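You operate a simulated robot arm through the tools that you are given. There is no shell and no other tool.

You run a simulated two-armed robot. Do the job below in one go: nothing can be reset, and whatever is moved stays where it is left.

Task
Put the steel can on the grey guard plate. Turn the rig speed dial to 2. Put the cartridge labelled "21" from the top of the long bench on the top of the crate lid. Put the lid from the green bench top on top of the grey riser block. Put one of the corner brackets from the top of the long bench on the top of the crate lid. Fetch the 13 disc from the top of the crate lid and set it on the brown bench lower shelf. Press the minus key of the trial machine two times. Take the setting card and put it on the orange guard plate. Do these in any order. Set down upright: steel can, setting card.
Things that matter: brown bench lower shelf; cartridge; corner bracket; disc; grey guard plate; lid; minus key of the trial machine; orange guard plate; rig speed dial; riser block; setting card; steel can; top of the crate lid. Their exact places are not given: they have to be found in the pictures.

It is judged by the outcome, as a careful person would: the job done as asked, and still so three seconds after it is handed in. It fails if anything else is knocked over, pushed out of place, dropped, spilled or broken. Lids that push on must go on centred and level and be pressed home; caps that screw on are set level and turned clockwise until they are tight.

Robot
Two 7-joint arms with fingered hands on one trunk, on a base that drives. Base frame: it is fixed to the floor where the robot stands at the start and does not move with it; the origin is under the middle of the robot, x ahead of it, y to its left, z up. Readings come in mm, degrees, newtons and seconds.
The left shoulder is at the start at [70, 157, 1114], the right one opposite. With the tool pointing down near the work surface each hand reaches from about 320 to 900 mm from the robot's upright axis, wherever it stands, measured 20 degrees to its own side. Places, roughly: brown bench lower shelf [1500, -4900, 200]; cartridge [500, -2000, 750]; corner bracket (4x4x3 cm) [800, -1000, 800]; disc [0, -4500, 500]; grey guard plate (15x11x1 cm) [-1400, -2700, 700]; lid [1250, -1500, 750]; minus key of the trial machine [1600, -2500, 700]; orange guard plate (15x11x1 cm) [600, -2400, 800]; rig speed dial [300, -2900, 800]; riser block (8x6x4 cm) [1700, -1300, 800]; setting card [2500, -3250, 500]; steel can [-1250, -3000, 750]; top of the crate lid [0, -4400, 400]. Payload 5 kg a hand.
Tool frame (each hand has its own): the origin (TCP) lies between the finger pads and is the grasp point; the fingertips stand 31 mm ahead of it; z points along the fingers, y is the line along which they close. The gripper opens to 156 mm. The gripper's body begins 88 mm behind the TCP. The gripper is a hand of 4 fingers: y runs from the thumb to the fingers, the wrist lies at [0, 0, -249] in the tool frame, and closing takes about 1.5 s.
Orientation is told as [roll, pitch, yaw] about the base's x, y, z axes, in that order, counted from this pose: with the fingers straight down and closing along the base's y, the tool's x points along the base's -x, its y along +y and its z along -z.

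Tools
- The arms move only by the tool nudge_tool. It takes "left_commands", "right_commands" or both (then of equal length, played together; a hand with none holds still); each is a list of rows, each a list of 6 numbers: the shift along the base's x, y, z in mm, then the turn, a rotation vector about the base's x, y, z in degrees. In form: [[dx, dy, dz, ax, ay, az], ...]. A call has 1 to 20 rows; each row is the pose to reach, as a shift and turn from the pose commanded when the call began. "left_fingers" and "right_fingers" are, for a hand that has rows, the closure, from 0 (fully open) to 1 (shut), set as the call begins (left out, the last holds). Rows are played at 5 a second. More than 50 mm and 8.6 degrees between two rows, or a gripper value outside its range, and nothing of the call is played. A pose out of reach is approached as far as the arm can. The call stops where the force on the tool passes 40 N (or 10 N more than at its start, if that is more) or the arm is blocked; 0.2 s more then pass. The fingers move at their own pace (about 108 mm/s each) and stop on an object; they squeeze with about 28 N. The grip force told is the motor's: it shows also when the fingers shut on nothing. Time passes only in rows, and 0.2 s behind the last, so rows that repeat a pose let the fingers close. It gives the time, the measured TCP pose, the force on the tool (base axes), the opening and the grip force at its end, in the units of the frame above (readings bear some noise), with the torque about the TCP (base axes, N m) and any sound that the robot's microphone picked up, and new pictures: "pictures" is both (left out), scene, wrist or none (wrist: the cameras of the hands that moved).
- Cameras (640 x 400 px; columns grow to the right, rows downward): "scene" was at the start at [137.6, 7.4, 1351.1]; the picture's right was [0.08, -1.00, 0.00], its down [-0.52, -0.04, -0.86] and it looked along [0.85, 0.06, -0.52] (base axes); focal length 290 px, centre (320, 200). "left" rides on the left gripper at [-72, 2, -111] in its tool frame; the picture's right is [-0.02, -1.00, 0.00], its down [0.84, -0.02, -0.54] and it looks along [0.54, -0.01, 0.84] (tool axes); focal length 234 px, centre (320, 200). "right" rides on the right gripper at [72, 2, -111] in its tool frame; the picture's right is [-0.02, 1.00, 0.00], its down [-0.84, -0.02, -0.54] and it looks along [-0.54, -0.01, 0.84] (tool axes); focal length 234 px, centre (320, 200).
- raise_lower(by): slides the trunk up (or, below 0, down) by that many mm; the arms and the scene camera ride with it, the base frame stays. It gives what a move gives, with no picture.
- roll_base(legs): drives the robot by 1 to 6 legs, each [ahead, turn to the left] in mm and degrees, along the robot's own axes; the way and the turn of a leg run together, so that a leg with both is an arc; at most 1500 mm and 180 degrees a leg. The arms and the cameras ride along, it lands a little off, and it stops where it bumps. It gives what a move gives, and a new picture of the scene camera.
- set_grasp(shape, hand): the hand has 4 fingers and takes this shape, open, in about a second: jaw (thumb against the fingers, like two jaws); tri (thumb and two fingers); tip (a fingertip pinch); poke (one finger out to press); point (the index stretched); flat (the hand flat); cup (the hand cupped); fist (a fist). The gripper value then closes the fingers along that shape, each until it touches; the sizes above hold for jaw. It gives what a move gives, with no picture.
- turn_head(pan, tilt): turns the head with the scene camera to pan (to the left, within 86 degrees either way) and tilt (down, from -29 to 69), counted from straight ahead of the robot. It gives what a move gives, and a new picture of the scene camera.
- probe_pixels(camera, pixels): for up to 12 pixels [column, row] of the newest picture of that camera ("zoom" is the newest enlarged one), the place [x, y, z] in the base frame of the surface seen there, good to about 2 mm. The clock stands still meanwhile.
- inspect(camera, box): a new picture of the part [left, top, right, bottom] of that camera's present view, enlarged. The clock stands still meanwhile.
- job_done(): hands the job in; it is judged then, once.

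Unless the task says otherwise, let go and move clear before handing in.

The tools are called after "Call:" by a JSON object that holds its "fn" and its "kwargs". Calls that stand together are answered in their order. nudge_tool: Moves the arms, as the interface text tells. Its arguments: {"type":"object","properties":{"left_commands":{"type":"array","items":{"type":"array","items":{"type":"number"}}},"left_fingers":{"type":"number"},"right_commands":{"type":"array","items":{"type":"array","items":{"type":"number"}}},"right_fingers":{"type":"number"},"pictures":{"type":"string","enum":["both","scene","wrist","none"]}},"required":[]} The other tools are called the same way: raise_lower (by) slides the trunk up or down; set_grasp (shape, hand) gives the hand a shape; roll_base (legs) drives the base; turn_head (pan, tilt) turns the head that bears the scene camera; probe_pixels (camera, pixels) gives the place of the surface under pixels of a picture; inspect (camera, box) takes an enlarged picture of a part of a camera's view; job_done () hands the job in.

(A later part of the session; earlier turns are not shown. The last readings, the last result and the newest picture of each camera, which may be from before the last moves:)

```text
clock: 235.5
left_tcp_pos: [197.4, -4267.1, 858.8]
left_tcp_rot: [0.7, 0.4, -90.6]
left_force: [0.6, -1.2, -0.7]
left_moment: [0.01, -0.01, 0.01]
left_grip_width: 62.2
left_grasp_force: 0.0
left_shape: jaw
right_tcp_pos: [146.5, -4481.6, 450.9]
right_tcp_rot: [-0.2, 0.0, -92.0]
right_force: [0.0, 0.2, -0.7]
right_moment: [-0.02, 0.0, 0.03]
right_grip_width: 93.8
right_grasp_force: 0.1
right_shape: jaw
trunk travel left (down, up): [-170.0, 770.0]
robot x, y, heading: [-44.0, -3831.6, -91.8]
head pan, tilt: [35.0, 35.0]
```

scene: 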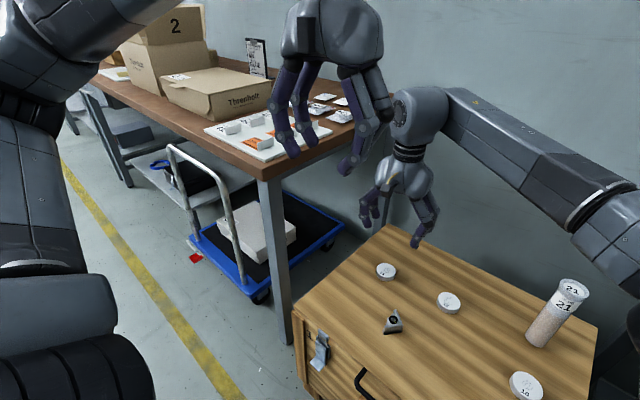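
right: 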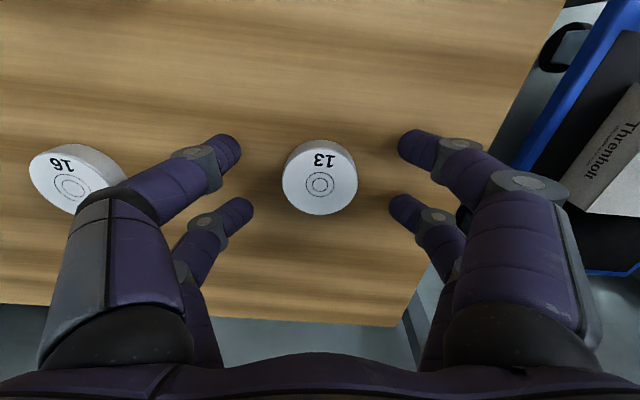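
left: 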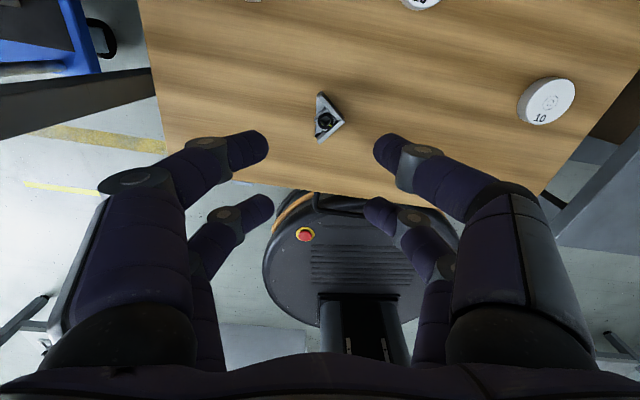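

The disc sits between the finger pairs at px (320,178). I'll close.

Call:
{"fn": "nudge_tool", "kwargs": {"right_commands": [[0, 0, 0, 0, 0, 0], [0, 0, 0, 0, 0, 0], [0, 0, 0, 0, 0, 0], [0, 0, 0, 0, 0, 0], [0, 0, 0, 0, 0, 0]], "right_fingers": 1, "pictures": "wrist"}}

```text
clock: 236.7
left_tcp_pos: [198.2, -4268.0, 859.4]
left_tcp_rot: [0.7, 0.4, -90.7]
left_force: [-0.2, 0.0, 0.4]
left_moment: [0.01, 0.0, 0.0]
left_grip_width: 62.1
left_grasp_force: 0.0
left_shape: jaw
right_tcp_pos: [145.7, -4481.5, 451.5]
right_tcp_rot: [-0.2, -0.1, -92.0]
right_force: [-0.9, -0.1, 1.0]
right_moment: [0.03, -0.03, 0.01]
right_grip_width: 23.2
right_grasp_force: 27.4
right_shape: jaw
trunk travel left (down, up): [-170.0, 770.0]
robot x, y, heading: [-44.7, -3833.7, -91.8]
head pan, tilt: [35.0, 35.0]
```

right: 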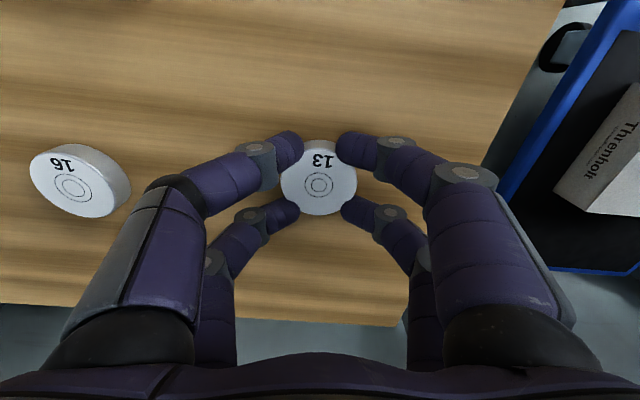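

Disc 13 is held by all four fingers. I'll lift it and bring the right hand back to its tucked place.

Call:
{"fn": "nudge_tool", "kwargs": {"right_commands": [[0, 0, 30, 0, 0, 0], [0, 0, 70, 0, 0, 0], [0, 0, 115, 0, 0, 0], [0, 0, 155, 0, 0, 0], [-40, 12, 165, 0, 0, 0], [-80, 26, 180, 0, 0, 0], [-120, 40, 195, 0, 0, 0], [-160, 56, 210, 0, 0, 0], [-200, 74, 225, 0, 0, 0], [-240, 95, 240, 0, 0, 0], [-280, 118, 250, 0, 0, 0], [-315, 145, 260, 0, 0, 0], [-350, 175, 270, 0, 0, 0], [-380, 205, 275, 0, 0, 0], [-400, 229, 277, 0, 0, 0]], "pictures": "both"}}

```text
clock: 239.9
left_tcp_pos: [197.3, -4266.7, 860.7]
left_tcp_rot: [0.7, 0.5, -90.7]
left_force: [0.0, 0.2, -0.4]
left_moment: [0.0, 0.02, -0.02]
left_grip_width: 62.1
left_grasp_force: 0.1
left_shape: jaw
right_tcp_pos: [-255.8, -4252.3, 727.3]
right_tcp_rot: [-0.2, 0.0, -92.0]
right_force: [0.0, 0.0, -1.2]
right_moment: [0.01, 0.02, -0.01]
right_grip_width: 22.7
right_grasp_force: 28.4
right_shape: jaw
trunk travel left (down, up): [-170.0, 770.0]
robot x, y, heading: [-39.8, -3831.9, -91.8]
head pan, tilt: [35.0, 35.0]
```

scene: 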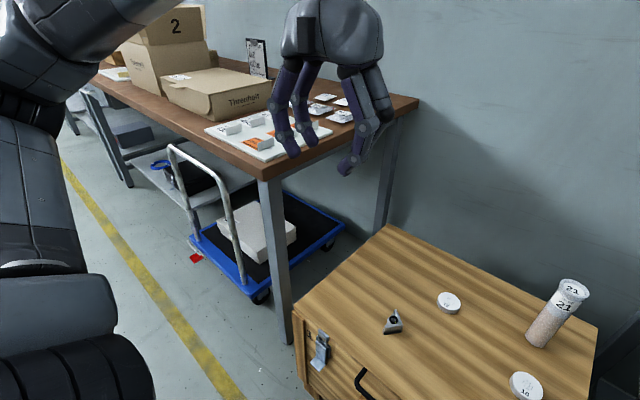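
right: 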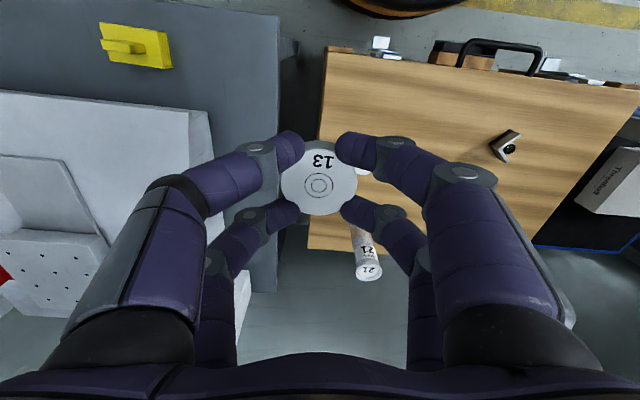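

The disc is held (label "13" in view). I'll back away from the crate, raise the trunk and look along the brown bench.

Call:
{"fn": "roll_base", "kwargs": {"legs": [[-300, 0]]}}

Call:
{"fn": "turn_head", "kwargs": {"pan": 70, "tilt": 25}}

```text
clock: 241.9
left_tcp_pos: [207.2, -3966.5, 859.7]
left_tcp_rot: [0.6, 0.3, -90.4]
left_force: [-0.5, 0.7, -0.1]
left_moment: [-0.01, -0.01, -0.03]
left_grip_width: 62.3
left_grasp_force: 0.1
left_shape: jaw
right_tcp_pos: [-245.4, -3954.6, 726.2]
right_tcp_rot: [-0.2, -0.1, -91.7]
right_force: [0.2, -0.1, -1.1]
right_moment: [-0.03, 0.03, 0.0]
right_grip_width: 23.0
right_grasp_force: 28.5
right_shape: jaw
trunk travel left (down, up): [-170.0, 770.0]
robot x, y, heading: [-36.3, -3533.6, -91.4]
head pan, tilt: [35.0, 35.0]
```

scene: 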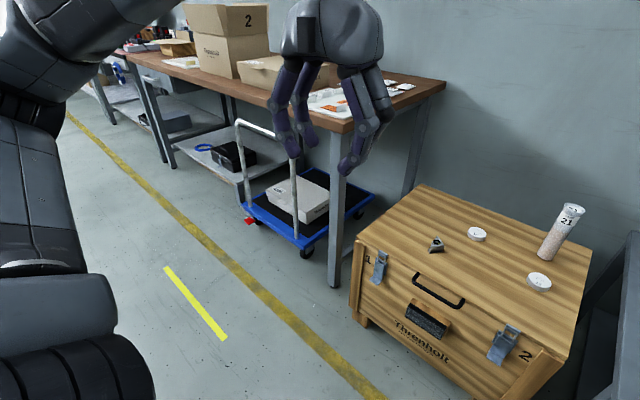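

```text
clock: 243.0
left_tcp_pos: [207.3, -3967.0, 858.7]
left_tcp_rot: [0.7, 0.4, -90.4]
left_force: [-0.2, -0.1, 0.0]
left_moment: [-0.02, 0.01, 0.02]
left_grip_width: 61.9
left_grasp_force: 0.0
left_shape: jaw
right_tcp_pos: [-246.2, -3953.5, 727.4]
right_tcp_rot: [-0.2, -0.1, -91.7]
right_force: [0.8, 1.0, -0.1]
right_moment: [-0.02, 0.01, -0.03]
right_grip_width: 22.4
right_grasp_force: 27.5
right_shape: jaw
trunk travel left (down, up): [-170.0, 770.0]
robot x, y, heading: [-36.0, -3535.0, -91.2]
head pan, tilt: [70.0, 25.0]
```

scene: 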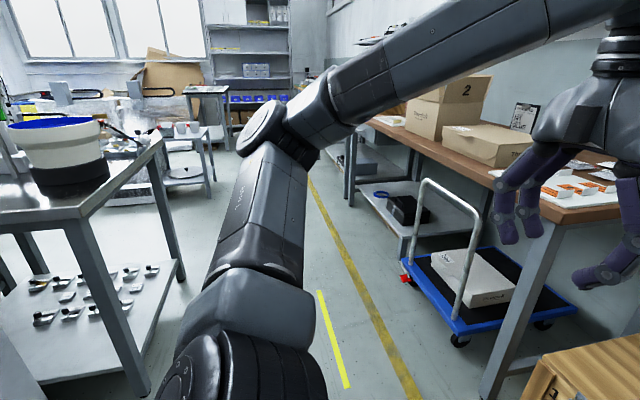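

The lower shelf is under the brown bench's far half (px (375,200)). I'll raise the trunk, turn and drive along it.

Call:
{"fn": "raise_lower", "kwargs": {"by": 330}}

Call:
{"fn": "roll_base", "kwargs": {"legs": [[0, 80], [1300, 0]]}}

Call:
{"fn": "turn_head", "kwargs": {"pan": -70, "tilt": 30}}

```text
clock: 246.2
left_tcp_pos: [206.5, -3967.6, 1189.1]
left_tcp_rot: [0.7, 0.4, -90.4]
left_force: [0.5, -0.3, -0.9]
left_moment: [0.0, -0.01, 0.02]
left_grip_width: 62.1
left_grasp_force: 0.0
left_shape: jaw
right_tcp_pos: [-245.9, -3955.6, 1057.3]
right_tcp_rot: [-0.3, 0.0, -91.7]
right_force: [0.6, -0.3, -1.2]
right_moment: [-0.03, -0.04, -0.02]
right_grip_width: 22.8
right_grasp_force: 28.2
right_shape: jaw
trunk travel left (down, up): [-500.0, 440.0]
robot x, y, heading: [-33.5, -3534.7, -91.3]
head pan, tilt: [70.0, 25.0]
```

```text
clock: 256.1
left_tcp_pos: [1706.4, -3658.6, 1188.9]
left_tcp_rot: [0.7, 0.5, -11.3]
left_force: [-0.1, -0.3, 0.4]
left_moment: [-0.02, 0.0, 0.03]
left_grip_width: 62.0
left_grasp_force: 0.1
left_shape: jaw
right_tcp_pos: [1607.4, -4101.7, 1056.9]
right_tcp_rot: [-0.1, 0.1, -12.7]
right_force: [-0.3, -0.8, -1.3]
right_moment: [-0.02, 0.02, 0.03]
right_grip_width: 22.6
right_grasp_force: 27.9
right_shape: jaw
trunk travel left (down, up): [-500.0, 440.0]
robot x, y, heading: [1233.9, -3811.6, -12.3]
head pan, tilt: [70.0, 25.0]
```

scene: 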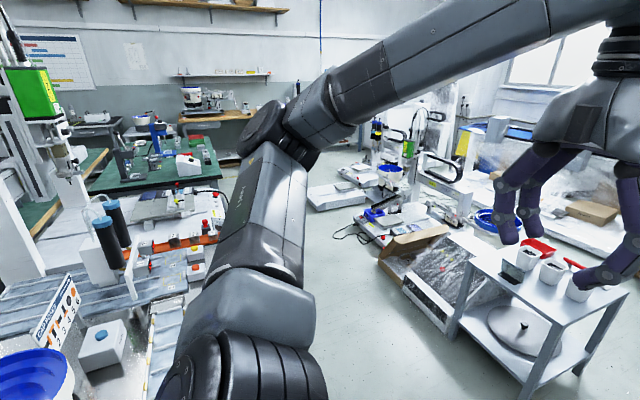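

```text
clock: 258.4
left_tcp_pos: [1705.5, -3658.5, 1189.5]
left_tcp_rot: [0.6, 0.3, -11.3]
left_force: [0.4, -0.1, -0.1]
left_moment: [-0.01, 0.02, -0.03]
left_grip_width: 62.2
left_grasp_force: 0.0
left_shape: jaw
right_tcp_pos: [1608.1, -4101.6, 1055.9]
right_tcp_rot: [-0.3, 0.0, -12.7]
right_force: [0.3, -0.2, -2.3]
right_moment: [-0.02, -0.05, 0.01]
right_grip_width: 22.7
right_grasp_force: 28.1
right_shape: jaw
trunk travel left (down, up): [-500.0, 440.0]
robot x, y, heading: [1231.4, -3812.1, -12.1]
head pan, tilt: [-70.0, 30.0]
```

scene: 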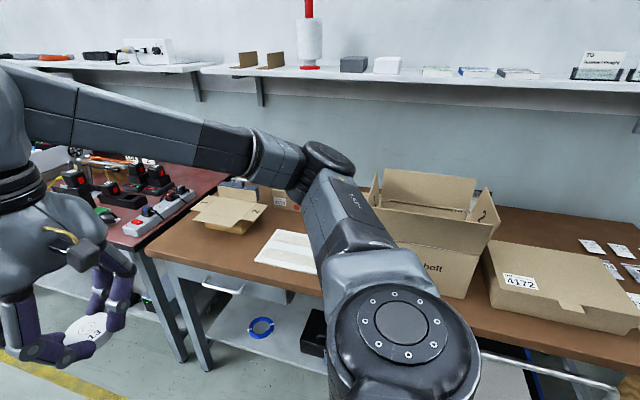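

The bench's lower shelf with a blue ring (px (260,330)) is to my right. I'll turn to face it.

Call:
{"fn": "roll_base", "kwargs": {"legs": [[0, -87]]}}

Call:
{"fn": "turn_head", "kwargs": {"pan": 0, "tilt": 50}}

```text
clock: 262.5
left_tcp_pos: [1413.0, -4276.5, 1189.1]
left_tcp_rot: [0.6, 0.4, -98.3]
left_force: [-0.5, 0.3, -0.5]
left_moment: [-0.03, 0.0, 0.0]
left_grip_width: 62.1
left_grasp_force: 0.1
left_shape: jaw
right_tcp_pos: [967.5, -4200.1, 1057.3]
right_tcp_rot: [-0.2, 0.1, -99.6]
right_force: [0.5, 0.4, -1.1]
right_moment: [0.0, 0.01, 0.01]
right_grip_width: 22.4
right_grasp_force: 27.8
right_shape: jaw
trunk travel left (down, up): [-500.0, 440.0]
robot x, y, heading: [1234.7, -3812.9, -99.4]
head pan, tilt: [-70.0, 30.0]
```

scene: 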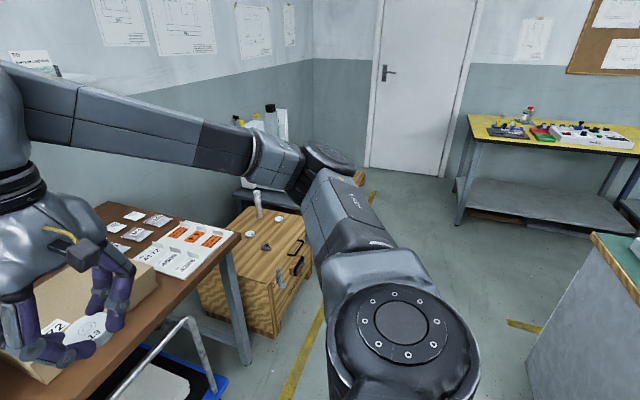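

```text
clock: 263.9
left_tcp_pos: [1413.3, -4277.1, 1189.7]
left_tcp_rot: [0.8, 0.4, -98.4]
left_force: [-0.9, 0.3, 0.2]
left_moment: [-0.05, -0.01, -0.05]
left_grip_width: 62.3
left_grasp_force: 0.0
left_shape: jaw
right_tcp_pos: [968.1, -4201.2, 1057.0]
right_tcp_rot: [-0.2, 0.0, -99.8]
right_force: [0.2, -0.4, -1.0]
right_moment: [0.01, 0.02, 0.02]
right_grip_width: 22.3
right_grasp_force: 28.5
right_shape: jaw
trunk travel left (down, up): [-500.0, 440.0]
robot x, y, heading: [1231.7, -3810.7, -99.1]
head pan, tilt: [0.0, 50.0]
```

scene: 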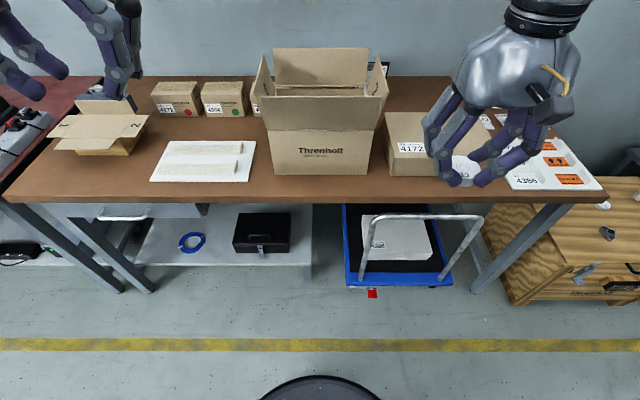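

The shelf spans px (140-310, 205-265) with a blue ring and a black box on it. I'll probe shelf, bench edge and the free spots.

Call:
{"fn": "probe_pixels", "kwargs": {"camera": "scene", "pixels": [[220, 258], [220, 240], [300, 258], [150, 258], [192, 252], [183, 243], [204, 242], [235, 250], [291, 252], [235, 215], [220, 202], [120, 203]]}}

Call:
{"fn": "inspect", "kwargs": {"camera": "scene", "box": [90, 180, 330, 310]}}

```text
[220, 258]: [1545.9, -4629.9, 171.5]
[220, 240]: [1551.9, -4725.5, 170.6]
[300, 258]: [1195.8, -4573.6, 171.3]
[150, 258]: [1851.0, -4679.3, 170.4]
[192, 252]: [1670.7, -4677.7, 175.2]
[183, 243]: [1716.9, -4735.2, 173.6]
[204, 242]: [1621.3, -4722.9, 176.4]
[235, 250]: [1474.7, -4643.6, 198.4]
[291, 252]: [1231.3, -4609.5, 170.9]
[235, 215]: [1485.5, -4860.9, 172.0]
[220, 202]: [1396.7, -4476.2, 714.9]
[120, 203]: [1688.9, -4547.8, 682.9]
```

```text
2.67 times, centred on (210, 245) of scene
```

zoom: 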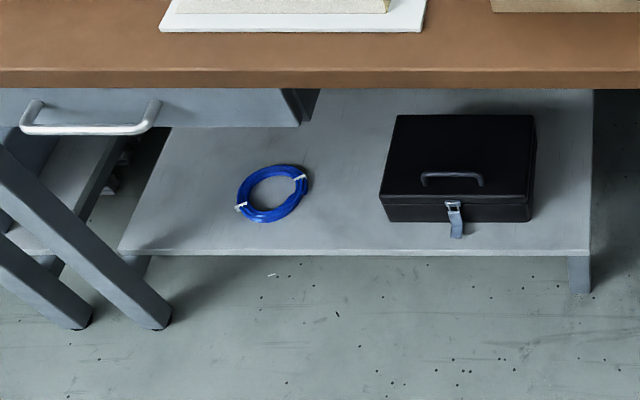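

The free spot between ring and box is about (1548,-4655) on the shelf (z 171). I'll probe the drawer above it for head-room.

Call:
{"fn": "probe_pixels", "kwargs": {"camera": "zoom", "pixels": [[200, 122], [280, 122], [290, 95], [20, 125], [80, 128], [310, 105], [340, 247], [400, 215], [385, 195], [535, 215], [100, 260], [300, 215]]}}

```text
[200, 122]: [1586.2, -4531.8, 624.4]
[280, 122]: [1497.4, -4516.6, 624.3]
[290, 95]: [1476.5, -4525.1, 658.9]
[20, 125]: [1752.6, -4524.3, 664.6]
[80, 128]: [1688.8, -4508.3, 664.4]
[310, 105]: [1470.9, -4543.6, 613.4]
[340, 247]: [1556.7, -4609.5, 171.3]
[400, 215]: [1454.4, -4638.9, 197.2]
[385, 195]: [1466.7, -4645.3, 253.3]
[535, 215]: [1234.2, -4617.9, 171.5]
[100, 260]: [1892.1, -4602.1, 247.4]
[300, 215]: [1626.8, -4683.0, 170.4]
```

The drawer bottom is at z≈610, giving room for the wrist (~520). I'll drive to about (1789,-3955), facing the shelf.

Call:
{"fn": "roll_base", "kwargs": {"legs": [[0, 84.6], [575, 0], [0, -84.5]]}}

Call:
{"fn": "turn_head", "kwargs": {"pan": -15, "tilt": 45}}

```text
clock: 274.4
left_tcp_pos: [1979.6, -4409.4, 1187.4]
left_tcp_rot: [0.7, 0.5, -97.3]
left_force: [0.6, -0.7, -0.5]
left_moment: [-0.02, 0.03, -0.01]
left_grip_width: 62.1
left_grasp_force: 0.1
left_shape: jaw
right_tcp_pos: [1530.5, -4344.0, 1056.4]
right_tcp_rot: [-0.1, 0.0, -98.7]
right_force: [-0.4, 0.4, 0.0]
right_moment: [0.02, -0.02, 0.0]
right_grip_width: 21.8
right_grasp_force: 28.0
right_shape: jaw
trunk travel left (down, up): [-500.0, 440.0]
robot x, y, heading: [1791.5, -3948.5, -98.0]
head pan, tilt: [0.0, 50.0]
```

scene: 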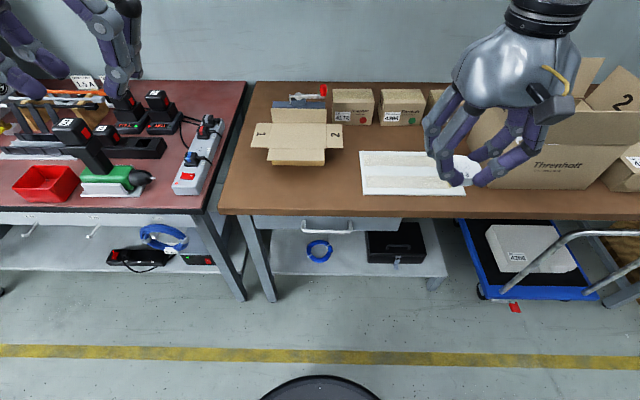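

```text
clock: 275.2
left_tcp_pos: [1979.2, -4410.9, 1188.9]
left_tcp_rot: [0.5, 0.3, -97.4]
left_force: [0.7, -0.6, 0.6]
left_moment: [0.01, 0.02, 0.03]
left_grip_width: 62.2
left_grasp_force: 0.0
left_shape: jaw
right_tcp_pos: [1531.6, -4342.4, 1057.0]
right_tcp_rot: [-0.2, -0.1, -98.7]
right_force: [0.0, -0.3, 0.1]
right_moment: [0.01, -0.02, -0.01]
right_grip_width: 21.8
right_grasp_force: 27.8
right_shape: jaw
trunk travel left (down, up): [-500.0, 440.0]
robot x, y, heading: [1792.4, -3949.4, -98.4]
head pan, tilt: [-15.0, 45.0]
```

scene: 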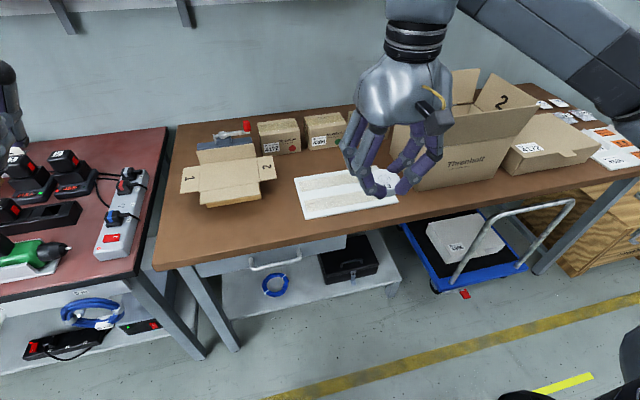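

Well placed. I'll lower the trunk 480 mm with both hands in front of the bench edge.

Call:
{"fn": "raise_lower", "kwargs": {"by": -480}}

Call:
{"fn": "turn_head", "kwargs": {"pan": -20, "tilt": 25}}

```text
refused: -480 is not a number from -400 to 400
```

```text
clock: 276.0
left_tcp_pos: [1980.0, -4410.8, 1188.9]
left_tcp_rot: [0.7, 0.3, -97.4]
left_force: [0.6, -0.1, 0.6]
left_moment: [-0.04, 0.01, -0.01]
left_grip_width: 62.3
left_grasp_force: 0.2
left_shape: jaw
right_tcp_pos: [1530.8, -4342.6, 1057.7]
right_tcp_rot: [-0.2, 0.0, -98.8]
right_force: [-0.3, 0.0, -0.2]
right_moment: [0.02, -0.01, 0.03]
right_grip_width: 21.9
right_grasp_force: 28.0
right_shape: jaw
trunk travel left (down, up): [-500.0, 440.0]
robot x, y, heading: [1789.1, -3953.9, -98.4]
head pan, tilt: [-20.0, 25.0]
```

scene: 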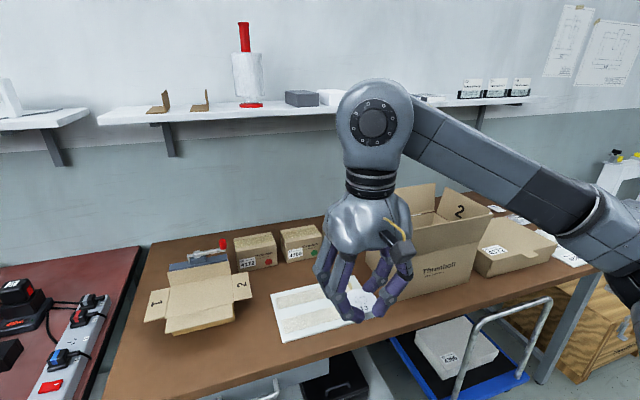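

Call:
{"fn": "raise_lower", "kwargs": {"by": -250}}

Call:
{"fn": "raise_lower", "kwargs": {"by": -230}}

Call:
{"fn": "turn_head", "kwargs": {"pan": -25, "tilt": 20}}

```text
clock: 278.6
left_tcp_pos: [1980.8, -4409.6, 939.3]
left_tcp_rot: [0.6, 0.4, -97.5]
left_force: [0.0, 0.6, 0.9]
left_moment: [-0.03, -0.02, 0.02]
left_grip_width: 62.0
left_grasp_force: 0.1
left_shape: jaw
right_tcp_pos: [1531.3, -4342.7, 807.2]
right_tcp_rot: [-0.2, -0.1, -98.8]
right_force: [-1.0, 0.1, -0.9]
right_moment: [0.0, -0.01, 0.0]
right_grip_width: 21.6
right_grasp_force: 28.0
right_shape: jaw
trunk travel left (down, up): [-250.0, 690.0]
robot x, y, heading: [1793.7, -3951.1, -98.5]
head pan, tilt: [-20.0, 25.0]
```

```text
clock: 281.0
left_tcp_pos: [1980.4, -4410.8, 709.1]
left_tcp_rot: [0.6, 0.4, -97.4]
left_force: [0.0, -0.2, 0.1]
left_moment: [0.02, 0.02, 0.04]
left_grip_width: 61.9
left_grasp_force: 0.1
left_shape: jaw
right_tcp_pos: [1530.3, -4344.1, 577.3]
right_tcp_rot: [-0.2, -0.2, -98.6]
right_force: [0.7, 0.2, -0.9]
right_moment: [0.02, -0.03, 0.01]
right_grip_width: 21.5
right_grasp_force: 27.8
right_shape: jaw
trunk travel left (down, up): [-20.0, 920.0]
robot x, y, heading: [1791.6, -3951.7, -98.4]
head pan, tilt: [-20.0, 25.0]
```

```text
clock: 281.7
left_tcp_pos: [1979.2, -4409.1, 709.6]
left_tcp_rot: [0.6, 0.4, -97.3]
left_force: [-0.2, 0.2, -0.1]
left_moment: [-0.02, -0.01, 0.01]
left_grip_width: 62.3
left_grasp_force: 0.0
left_shape: jaw
right_tcp_pos: [1530.5, -4343.0, 578.4]
right_tcp_rot: [-0.2, 0.0, -98.8]
right_force: [0.7, -1.0, -0.4]
right_moment: [0.0, -0.01, 0.01]
right_grip_width: 21.5
right_grasp_force: 28.0
right_shape: jaw
trunk travel left (down, up): [-20.0, 920.0]
robot x, y, heading: [1793.4, -3949.5, -98.3]
head pan, tilt: [-25.0, 20.0]
```

scene: 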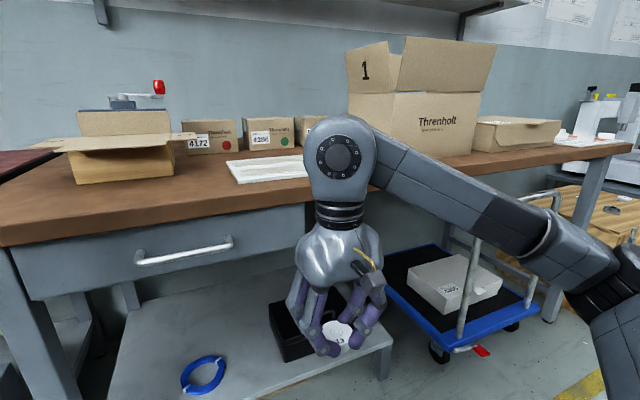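

The hand hangs in front of the shelf. I'll lower it to TCP z≈240 here, ahead of the bench, before moving inward.

Call:
{"fn": "nudge_tool", "kwargs": {"right_commands": [[2, 0, -45, 0, 0, 0], [4, 0, -90, 0, 0, 0], [6, 0, -135, 0, 0, 0], [8, 0, -180, 0, 0, 0], [10, 0, -225, 0, 0, 0], [13, 0, -270, 0, 0, 0], [15, 0, -310, 0, 0, 0], [18, 0, -338, 0, 0, 0]], "pictures": "both"}}

```text
clock: 283.5
left_tcp_pos: [1980.1, -4410.8, 708.7]
left_tcp_rot: [0.7, 0.5, -97.3]
left_force: [0.0, 0.5, 0.0]
left_moment: [-0.02, -0.03, -0.01]
left_grip_width: 62.0
left_grasp_force: 0.0
left_shape: jaw
right_tcp_pos: [1549.9, -4341.7, 238.5]
right_tcp_rot: [0.0, -0.2, -98.8]
right_force: [0.4, -0.8, -1.3]
right_moment: [-0.01, 0.0, -0.04]
right_grip_width: 21.1
right_grasp_force: 27.9
right_shape: jaw
trunk travel left (down, up): [-20.0, 920.0]
robot x, y, heading: [1792.8, -3949.3, -98.1]
head pan, tilt: [-25.0, 20.0]
```

scene: 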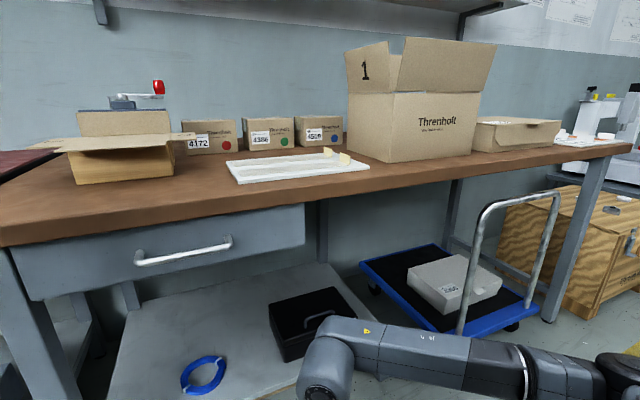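
right: 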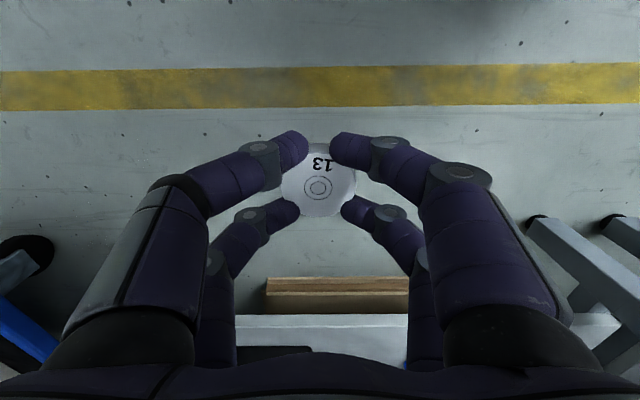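

The forearm lies low and free. I'll move the hand inward under the drawer in steps, checking midway.

Call:
{"fn": "nudge_tool", "kwargs": {"right_commands": [[0, -40, 0, 0, 0, 0], [0, -80, 0, 0, 0, 0], [0, -120, 0, 0, 0, 0], [0, -160, 0, 0, 0, 0], [0, -200, 0, 0, 0, 0]], "pictures": "both"}}

```text
clock: 284.7
left_tcp_pos: [1979.4, -4408.5, 709.6]
left_tcp_rot: [0.5, 0.4, -97.4]
left_force: [-0.7, 0.6, -0.2]
left_moment: [0.03, 0.01, 0.02]
left_grip_width: 62.2
left_grasp_force: 0.0
left_shape: jaw
right_tcp_pos: [1547.7, -4541.0, 240.2]
right_tcp_rot: [-0.2, 0.0, -98.7]
right_force: [1.1, -0.5, -0.9]
right_moment: [-0.01, -0.05, 0.0]
right_grip_width: 21.1
right_grasp_force: 28.0
right_shape: jaw
trunk travel left (down, up): [-20.0, 920.0]
robot x, y, heading: [1792.8, -3950.8, -98.3]
head pan, tilt: [-25.0, 20.0]
```

scene: 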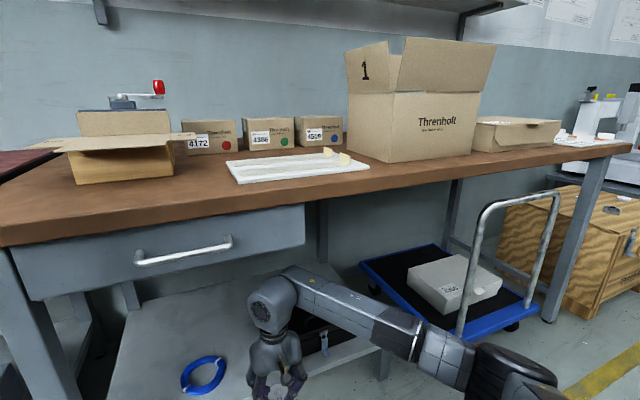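
right: 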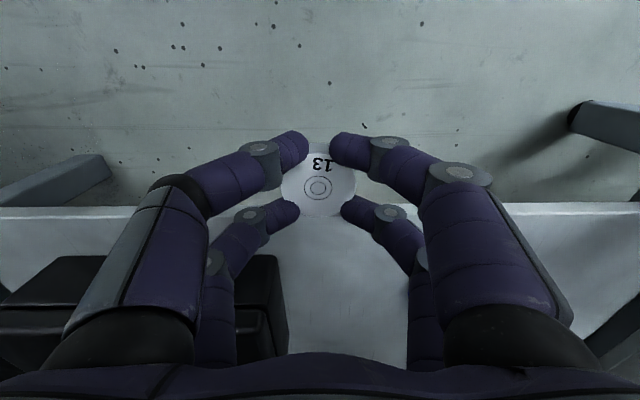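

The box is beside the hand in the wrist view (px (240,310)) with space. I'll check the elbow against the trolley handle before going further.

Call:
{"fn": "probe_pixels", "kwargs": {"camera": "scene", "pixels": [[510, 360], [480, 350], [440, 340], [463, 320], [478, 230], [500, 205], [530, 375], [400, 340], [280, 290]]}}

```text
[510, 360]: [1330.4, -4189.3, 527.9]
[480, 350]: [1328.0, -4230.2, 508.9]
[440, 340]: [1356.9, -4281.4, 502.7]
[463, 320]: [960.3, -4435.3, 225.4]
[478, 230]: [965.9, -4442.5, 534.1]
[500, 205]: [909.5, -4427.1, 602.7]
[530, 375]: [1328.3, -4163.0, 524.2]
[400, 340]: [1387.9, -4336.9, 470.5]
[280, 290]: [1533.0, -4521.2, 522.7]
```

The elbow is 400 mm from the handle and the wrist top (z≈523) clears the drawer (≈610). Continue inward to y=-4650 and lower to just above the shelf.

Call:
{"fn": "nudge_tool", "kwargs": {"right_commands": [[0, -40, 0, 0, 0, 0], [0, -80, 0, 0, 0, 0], [0, -109, 0, 0, 0, 0], [0, -109, -15, 0, 0, 0], [0, -109, -25, 0, 0, 0]], "pictures": "both"}}

```text
clock: 285.9
left_tcp_pos: [1980.0, -4410.0, 709.1]
left_tcp_rot: [0.7, 0.4, -97.4]
left_force: [-0.1, -0.4, 0.5]
left_moment: [-0.03, 0.01, 0.0]
left_grip_width: 61.9
left_grasp_force: 0.0
left_shape: jaw
right_tcp_pos: [1549.7, -4651.7, 213.7]
right_tcp_rot: [-0.3, 0.0, -98.7]
right_force: [0.9, 0.7, -1.4]
right_moment: [0.01, 0.02, 0.03]
right_grip_width: 21.0
right_grasp_force: 27.9
right_shape: jaw
trunk travel left (down, up): [-20.0, 920.0]
robot x, y, heading: [1792.7, -3951.0, -98.4]
head pan, tilt: [-25.0, 20.0]
```

scene: 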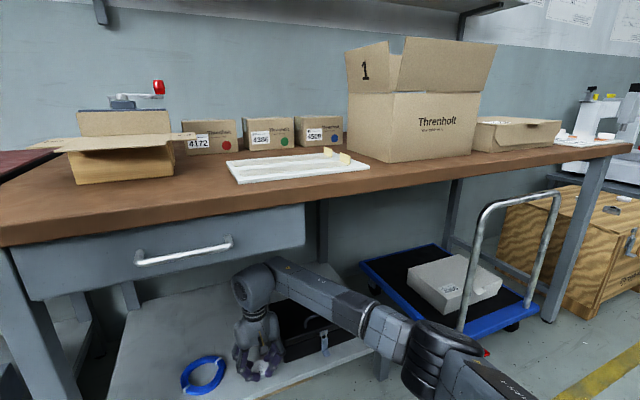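
right: 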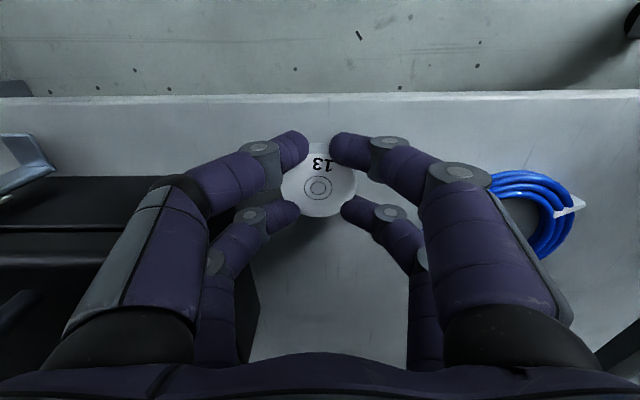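

Centred between box and ring. Lowering the last 5 mm to contact.

Call:
{"fn": "nudge_tool", "kwargs": {"right_commands": [[0, 0, -2, 0, 0, 0], [0, 0, -4, 0, 0, 0], [0, 0, -5, 0, 0, 0], [0, 0, -6, 0, 0, 0]], "pictures": "none"}}

```text
clock: 286.9
left_tcp_pos: [1978.6, -4410.6, 708.4]
left_tcp_rot: [0.6, 0.3, -97.4]
left_force: [0.0, -0.2, -0.1]
left_moment: [0.01, -0.01, 0.02]
left_grip_width: 62.1
left_grasp_force: 0.1
left_shape: jaw
right_tcp_pos: [1548.7, -4653.9, 208.9]
right_tcp_rot: [0.0, -0.1, -98.8]
right_force: [2.1, -0.3, -0.3]
right_moment: [0.03, 0.08, 0.03]
right_grip_width: 21.2
right_grasp_force: 28.2
right_shape: jaw
trunk travel left (down, up): [-20.0, 920.0]
robot x, y, heading: [1794.8, -3950.5, -98.2]
head pan, tilt: [-25.0, 20.0]
```

Call:
{"fn": "nudge_tool", "kwargs": {"right_commands": [[0, 0, -1, 0, 0, 0], [0, 0, -2, 0, 0, 0], [0, 0, -3, 0, 0, 0]], "pictures": "none"}}

```text
clock: 287.7
left_tcp_pos: [1980.0, -4408.5, 709.0]
left_tcp_rot: [0.5, 0.3, -97.4]
left_force: [-0.3, -0.4, -0.6]
left_moment: [0.02, 0.02, 0.04]
left_grip_width: 62.1
left_grasp_force: 0.0
left_shape: jaw
right_tcp_pos: [1548.0, -4651.1, 206.1]
right_tcp_rot: [0.0, -0.2, -98.7]
right_force: [0.5, 1.7, 6.1]
right_moment: [-0.15, 0.1, 0.03]
right_grip_width: 21.4
right_grasp_force: 28.3
right_shape: jaw
trunk travel left (down, up): [-20.0, 920.0]
robot x, y, heading: [1795.1, -3951.5, -98.4]
head pan, tilt: [-25.0, 20.0]
```

Contact (6 N). I'll open to about 50 mm, lift 60 mm, and look.

Call:
{"fn": "nudge_tool", "kwargs": {"right_commands": [[0, 0, 0, 0, 0, 0], [0, 0, 0, 0, 0, 0], [0, 0, 0, 0, 0, 0], [0, 0, 20, 0, 0, 0], [0, 0, 40, 0, 0, 0], [0, 0, 55, 0, 0, 0]], "right_fingers": 0.62, "pictures": "both"}}

```text
clock: 289.1
left_tcp_pos: [1979.0, -4409.6, 709.2]
left_tcp_rot: [0.7, 0.4, -97.5]
left_force: [0.2, -0.6, 0.4]
left_moment: [0.0, -0.01, -0.01]
left_grip_width: 62.1
left_grasp_force: 0.1
left_shape: jaw
right_tcp_pos: [1550.0, -4650.1, 258.6]
right_tcp_rot: [-0.3, -0.1, -98.7]
right_force: [0.3, 0.7, 1.1]
right_moment: [0.0, 0.01, -0.04]
right_grip_width: 59.2
right_grasp_force: 0.1
right_shape: jaw
trunk travel left (down, up): [-20.0, 920.0]
robot x, y, heading: [1792.0, -3950.0, -98.3]
head pan, tilt: [-25.0, 20.0]
```

scene: 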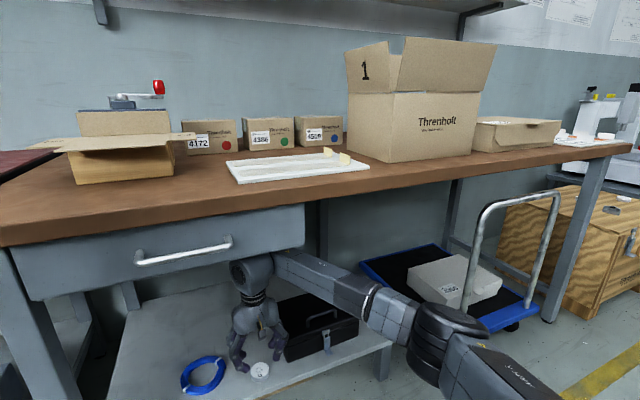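
right: 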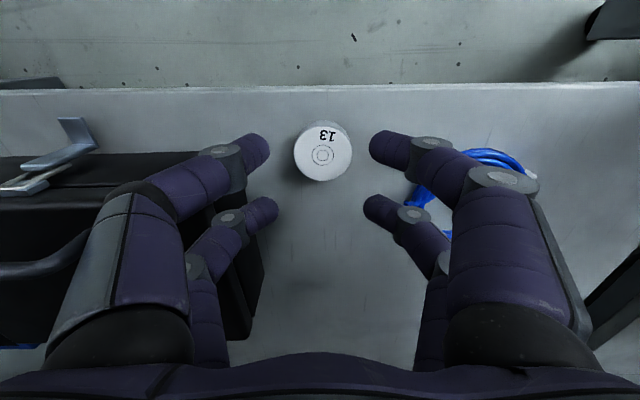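

Disc 13 lies flat on the shelf (px (323,152)). I'll withdraw the hand outward at this height, then raise it.

Call:
{"fn": "nudge_tool", "kwargs": {"right_commands": [[0, 45, 0, 0, 0, 0], [0, 90, 0, 0, 0, 0], [0, 135, 0, 0, 0, 0], [0, 180, 0, 0, 0, 0], [0, 225, 0, 0, 0, 0], [0, 270, 0, 0, 0, 0], [0, 308, 0, 0, 0, 0], [-4, 308, 45, 0, 0, 0], [-8, 308, 90, 0, 0, 0], [-10, 308, 135, 0, 0, 0], [-12, 308, 180, 0, 0, 0], [-14, 308, 225, 0, 0, 0], [-16, 308, 270, 0, 0, 0], [-18, 308, 310, 0, 0, 0]], "right_fingers": 0.62, "pictures": "scene"}}

Call:
{"fn": "inspect", "kwargs": {"camera": "scene", "box": [120, 250, 400, 400]}}

```text
clock: 292.1
left_tcp_pos: [1980.0, -4410.7, 708.8]
left_tcp_rot: [0.5, 0.3, -97.4]
left_force: [-0.4, 0.5, 0.4]
left_moment: [0.0, 0.01, -0.02]
left_grip_width: 62.2
left_grasp_force: 0.1
left_shape: jaw
right_tcp_pos: [1532.6, -4344.5, 571.6]
right_tcp_rot: [-0.2, -0.1, -98.7]
right_force: [0.9, -0.4, -0.8]
right_moment: [-0.01, 0.04, -0.01]
right_grip_width: 59.0
right_grasp_force: 0.1
right_shape: jaw
trunk travel left (down, up): [-20.0, 920.0]
robot x, y, heading: [1796.1, -3952.3, -98.5]
head pan, tilt: [-25.0, 20.0]
```

scene: 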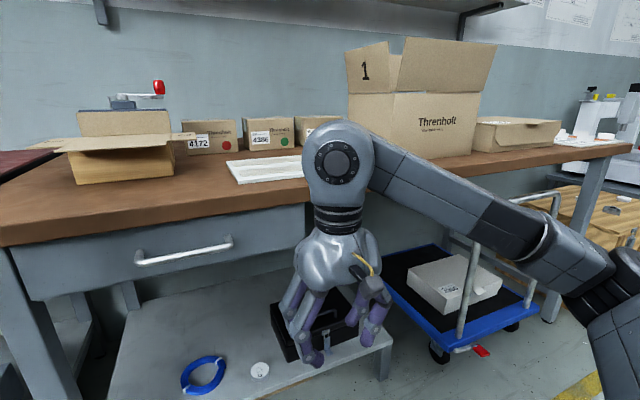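

```text
2.29 times, centred on (260, 325) of scene
```

zoom: 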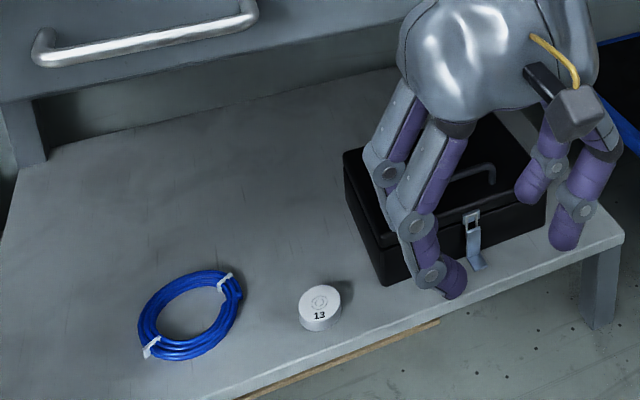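

Disc 13 is on the shelf (zoom (320,305)). I'll raise the trunk, back off and look round for the trial machine and setting card.

Call:
{"fn": "raise_lower", "kwargs": {"by": 250}}

Call:
{"fn": "raise_lower", "kwargs": {"by": 330}}

Call:
{"fn": "roll_base", "kwargs": {"legs": [[-150, 0], [0, 100]]}}

Call:
{"fn": "turn_head", "kwargs": {"pan": 10, "tilt": 30}}

Call:
{"fn": "turn_head", "kwargs": {"pan": 75, "tilt": 30}}

```text
clock: 294.6
left_tcp_pos: [1979.7, -4410.3, 958.6]
left_tcp_rot: [0.6, 0.4, -97.5]
left_force: [-0.1, -0.5, 0.4]
left_moment: [0.02, 0.01, 0.02]
left_grip_width: 62.4
left_grasp_force: 0.0
left_shape: jaw
right_tcp_pos: [1532.0, -4344.5, 820.1]
right_tcp_rot: [-0.2, 0.0, -98.7]
right_force: [0.4, -0.3, 0.1]
right_moment: [-0.04, 0.02, -0.01]
right_grip_width: 58.9
right_grasp_force: 0.2
right_shape: jaw
trunk travel left (down, up): [-270.0, 670.0]
robot x, y, heading: [1793.5, -3951.4, -98.1]
head pan, tilt: [-25.0, 20.0]
```

```text
clock: 297.9
left_tcp_pos: [1979.5, -4408.9, 1289.3]
left_tcp_rot: [0.7, 0.4, -97.4]
left_force: [-0.8, -0.3, -0.3]
left_moment: [0.0, -0.05, -0.02]
left_grip_width: 62.2
left_grasp_force: 0.0
left_shape: jaw
right_tcp_pos: [1531.8, -4345.3, 1151.0]
right_tcp_rot: [-0.3, 0.0, -98.7]
right_force: [0.1, -0.4, -0.4]
right_moment: [0.02, -0.01, 0.01]
right_grip_width: 58.8
right_grasp_force: 0.1
right_shape: jaw
trunk travel left (down, up): [-600.0, 340.0]
robot x, y, heading: [1790.0, -3949.4, -98.4]
head pan, tilt: [-25.0, 20.0]
```

```text
clock: 303.5
left_tcp_pos: [2228.3, -3531.2, 1289.9]
left_tcp_rot: [0.7, 0.4, 3.9]
left_force: [-0.3, 0.2, 0.3]
left_moment: [0.0, -0.01, 0.02]
left_grip_width: 62.2
left_grasp_force: 0.1
left_shape: jaw
right_tcp_pos: [2251.0, -3983.0, 1150.4]
right_tcp_rot: [-0.2, 0.0, 2.7]
right_force: [0.2, 0.1, -0.4]
right_moment: [0.02, -0.01, 0.02]
right_grip_width: 58.8
right_grasp_force: 0.1
right_shape: jaw
trunk travel left (down, up): [-600.0, 340.0]
robot x, y, heading: [1814.1, -3807.7, 3.0]
head pan, tilt: [-25.0, 20.0]
```

scene: 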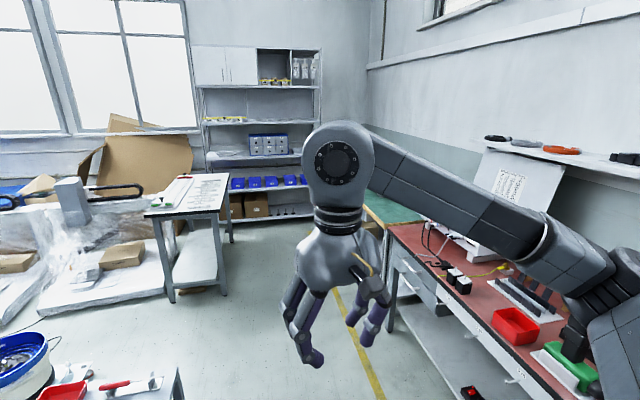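

```text
clock: 304.5
left_tcp_pos: [2227.6, -3532.3, 1288.3]
left_tcp_rot: [0.6, 0.4, 3.8]
left_force: [0.6, 0.5, -0.3]
left_moment: [0.04, -0.03, -0.01]
left_grip_width: 62.3
left_grasp_force: 0.1
left_shape: jaw
right_tcp_pos: [2250.2, -3983.2, 1150.2]
right_tcp_rot: [-0.1, 0.0, 2.6]
right_force: [-0.6, 0.5, -0.4]
right_moment: [-0.01, 0.01, -0.01]
right_grip_width: 59.0
right_grasp_force: 0.1
right_shape: jaw
trunk travel left (down, up): [-600.0, 340.0]
robot x, y, heading: [1808.6, -3806.2, 3.1]
head pan, tilt: [10.0, 30.0]
```

scene: 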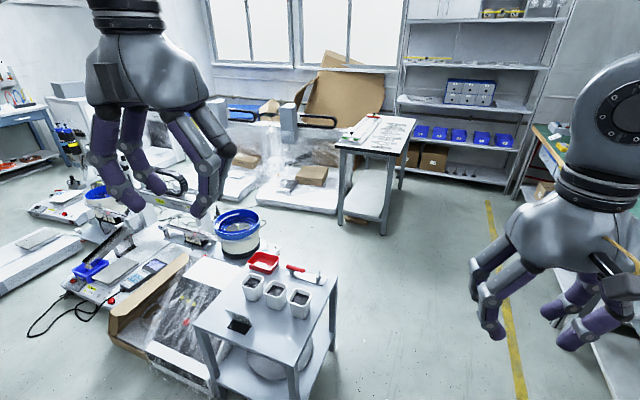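

```text
clock: 305.9
left_tcp_pos: [2227.7, -3531.6, 1288.9]
left_tcp_rot: [0.7, 0.4, 3.9]
left_force: [0.4, 0.0, 0.7]
left_moment: [-0.02, 0.0, -0.01]
left_grip_width: 62.2
left_grasp_force: 0.0
left_shape: jaw
right_tcp_pos: [2251.1, -3983.0, 1151.0]
right_tcp_rot: [0.0, 0.0, 2.5]
right_force: [-0.4, 0.6, 0.4]
right_moment: [-0.01, 0.0, 0.02]
right_grip_width: 59.0
right_grasp_force: 0.1
right_shape: jaw
trunk travel left (down, up): [-600.0, 340.0]
robot x, y, heading: [1814.5, -3806.9, 2.9]
head pan, tilt: [75.0, 30.0]
```

scene: 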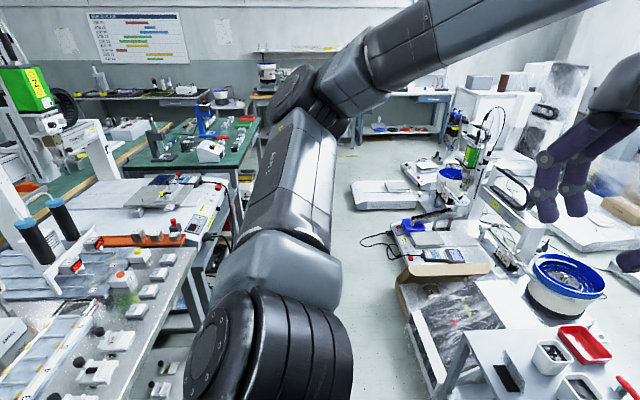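

A small table with cups carries a dark upright piece (px (240,323) in the previous view) near (2500,-3250) – possibly the setting card. I'll look at it closely.

Call:
{"fn": "turn_head", "kwargs": {"pan": 30, "tilt": 35}}

Call:
{"fn": "inspect", "kwargs": {"camera": "scene", "box": [200, 180, 520, 380]}}

```text
clock: 307.0
left_tcp_pos: [2228.1, -3531.1, 1289.1]
left_tcp_rot: [0.6, 0.4, 3.8]
left_force: [-1.1, -0.3, 0.0]
left_moment: [0.03, 0.02, 0.01]
left_grip_width: 62.6
left_grasp_force: 0.0
left_shape: jaw
right_tcp_pos: [2250.7, -3983.8, 1150.2]
right_tcp_rot: [-0.2, 0.0, 2.6]
right_force: [-1.4, 0.2, -0.4]
right_moment: [-0.02, -0.01, -0.03]
right_grip_width: 59.2
right_grasp_force: 0.1
right_shape: jaw
trunk travel left (down, up): [-600.0, 340.0]
robot x, y, heading: [1811.9, -3799.9, 2.9]
head pan, tilt: [30.0, 35.0]
```

scene: 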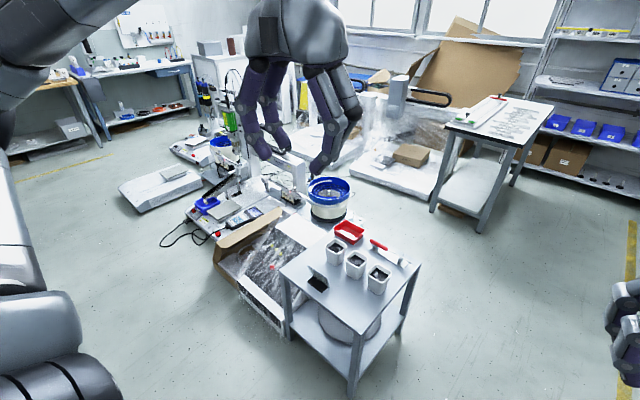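

```text
2.00 times, centred on (360, 280) of scene
```

zoom: 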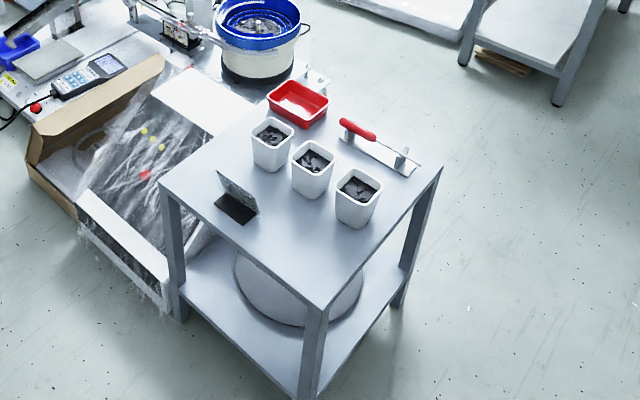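

Call:
{"fn": "inspect", "kwargs": {"camera": "scene", "box": [295, 255, 345, 305]}}

Call:
{"fn": "probe_pixels", "kwargs": {"camera": "zoom", "pixels": [[180, 250], [200, 330], [250, 350], [300, 330], [120, 160], [260, 200], [300, 300], [100, 250], [350, 150]]}}

```text
8.00 times, centred on (320, 280) of scene
```

zoom: 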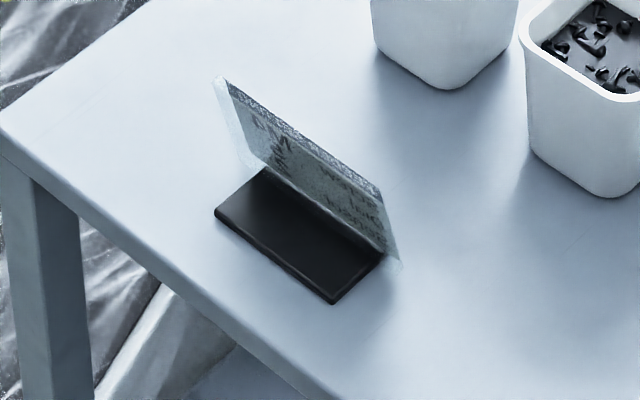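

```text
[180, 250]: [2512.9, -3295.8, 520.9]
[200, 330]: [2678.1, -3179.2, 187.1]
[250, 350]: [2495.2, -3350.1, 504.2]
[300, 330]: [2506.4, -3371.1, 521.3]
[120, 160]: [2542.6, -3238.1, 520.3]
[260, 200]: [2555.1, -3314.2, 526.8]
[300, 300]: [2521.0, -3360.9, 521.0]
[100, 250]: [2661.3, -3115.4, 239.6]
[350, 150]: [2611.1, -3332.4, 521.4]
```

The setting card is a clear upright plate on a black base at about (2520,-3310,521). Now I'll look toward (1600,-2500) for the trial machine.

Call:
{"fn": "turn_head", "kwargs": {"pan": 85, "tilt": 28}}

Call:
{"fn": "inspect", "kwargs": {"camera": "scene", "box": [60, 120, 340, 300]}}

```text
clock: 308.2
left_tcp_pos: [2227.9, -3530.7, 1289.4]
left_tcp_rot: [0.7, 0.4, 3.9]
left_force: [0.4, 0.0, 0.3]
left_moment: [-0.02, 0.01, 0.0]
left_grip_width: 62.2
left_grasp_force: 0.1
left_shape: jaw
right_tcp_pos: [2249.7, -3983.1, 1151.2]
right_tcp_rot: [-0.1, 0.0, 2.6]
right_force: [0.2, -0.9, 0.3]
right_moment: [0.02, -0.01, 0.02]
right_grip_width: 59.0
right_grasp_force: 0.1
right_shape: jaw
trunk travel left (down, up): [-600.0, 340.0]
robot x, y, heading: [1815.3, -3809.4, 2.9]
head pan, tilt: [85.0, 28.0]
```

scene: 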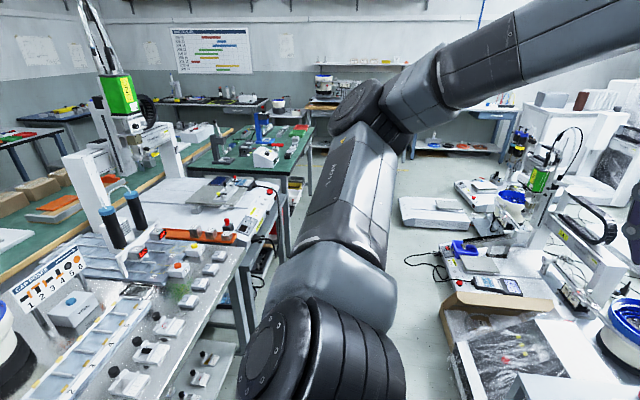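

```text
2.22 times, centred on (200, 210) of scene
```

zoom: 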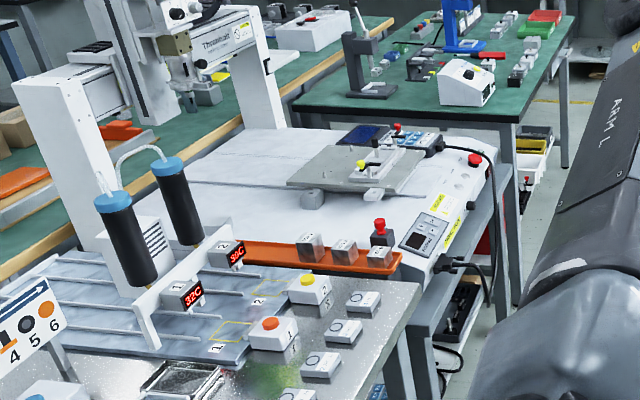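

A control panel with screen and keys is on the gantry machine's front (zoom (430,235)). I'll probe it and the floor gap for driving.

Call:
{"fn": "probe_pixels", "kwargs": {"camera": "scene", "pixels": [[247, 228], [255, 215], [270, 190], [240, 280], [230, 355], [420, 310], [430, 365], [455, 300], [405, 220], [440, 260], [235, 300], [290, 140]]}}

Call:
{"fn": "inspect", "kwargs": {"camera": "scene", "box": [215, 175, 305, 255]}}

```text
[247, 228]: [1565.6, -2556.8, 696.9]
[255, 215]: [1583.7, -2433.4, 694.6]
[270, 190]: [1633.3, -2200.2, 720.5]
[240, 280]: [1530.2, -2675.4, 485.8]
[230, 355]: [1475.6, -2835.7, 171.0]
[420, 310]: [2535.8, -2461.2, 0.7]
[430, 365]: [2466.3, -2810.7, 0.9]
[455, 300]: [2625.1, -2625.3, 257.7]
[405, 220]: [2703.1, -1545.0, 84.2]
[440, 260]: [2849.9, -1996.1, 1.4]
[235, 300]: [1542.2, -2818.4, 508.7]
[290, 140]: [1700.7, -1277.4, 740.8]
```

```text
5.00 times, centred on (260, 215) of scene
```

zoom: 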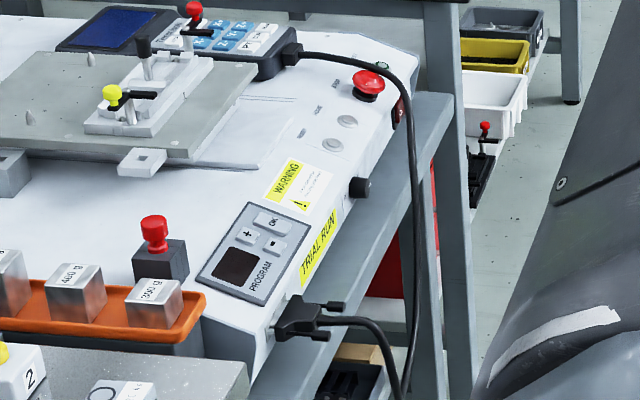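

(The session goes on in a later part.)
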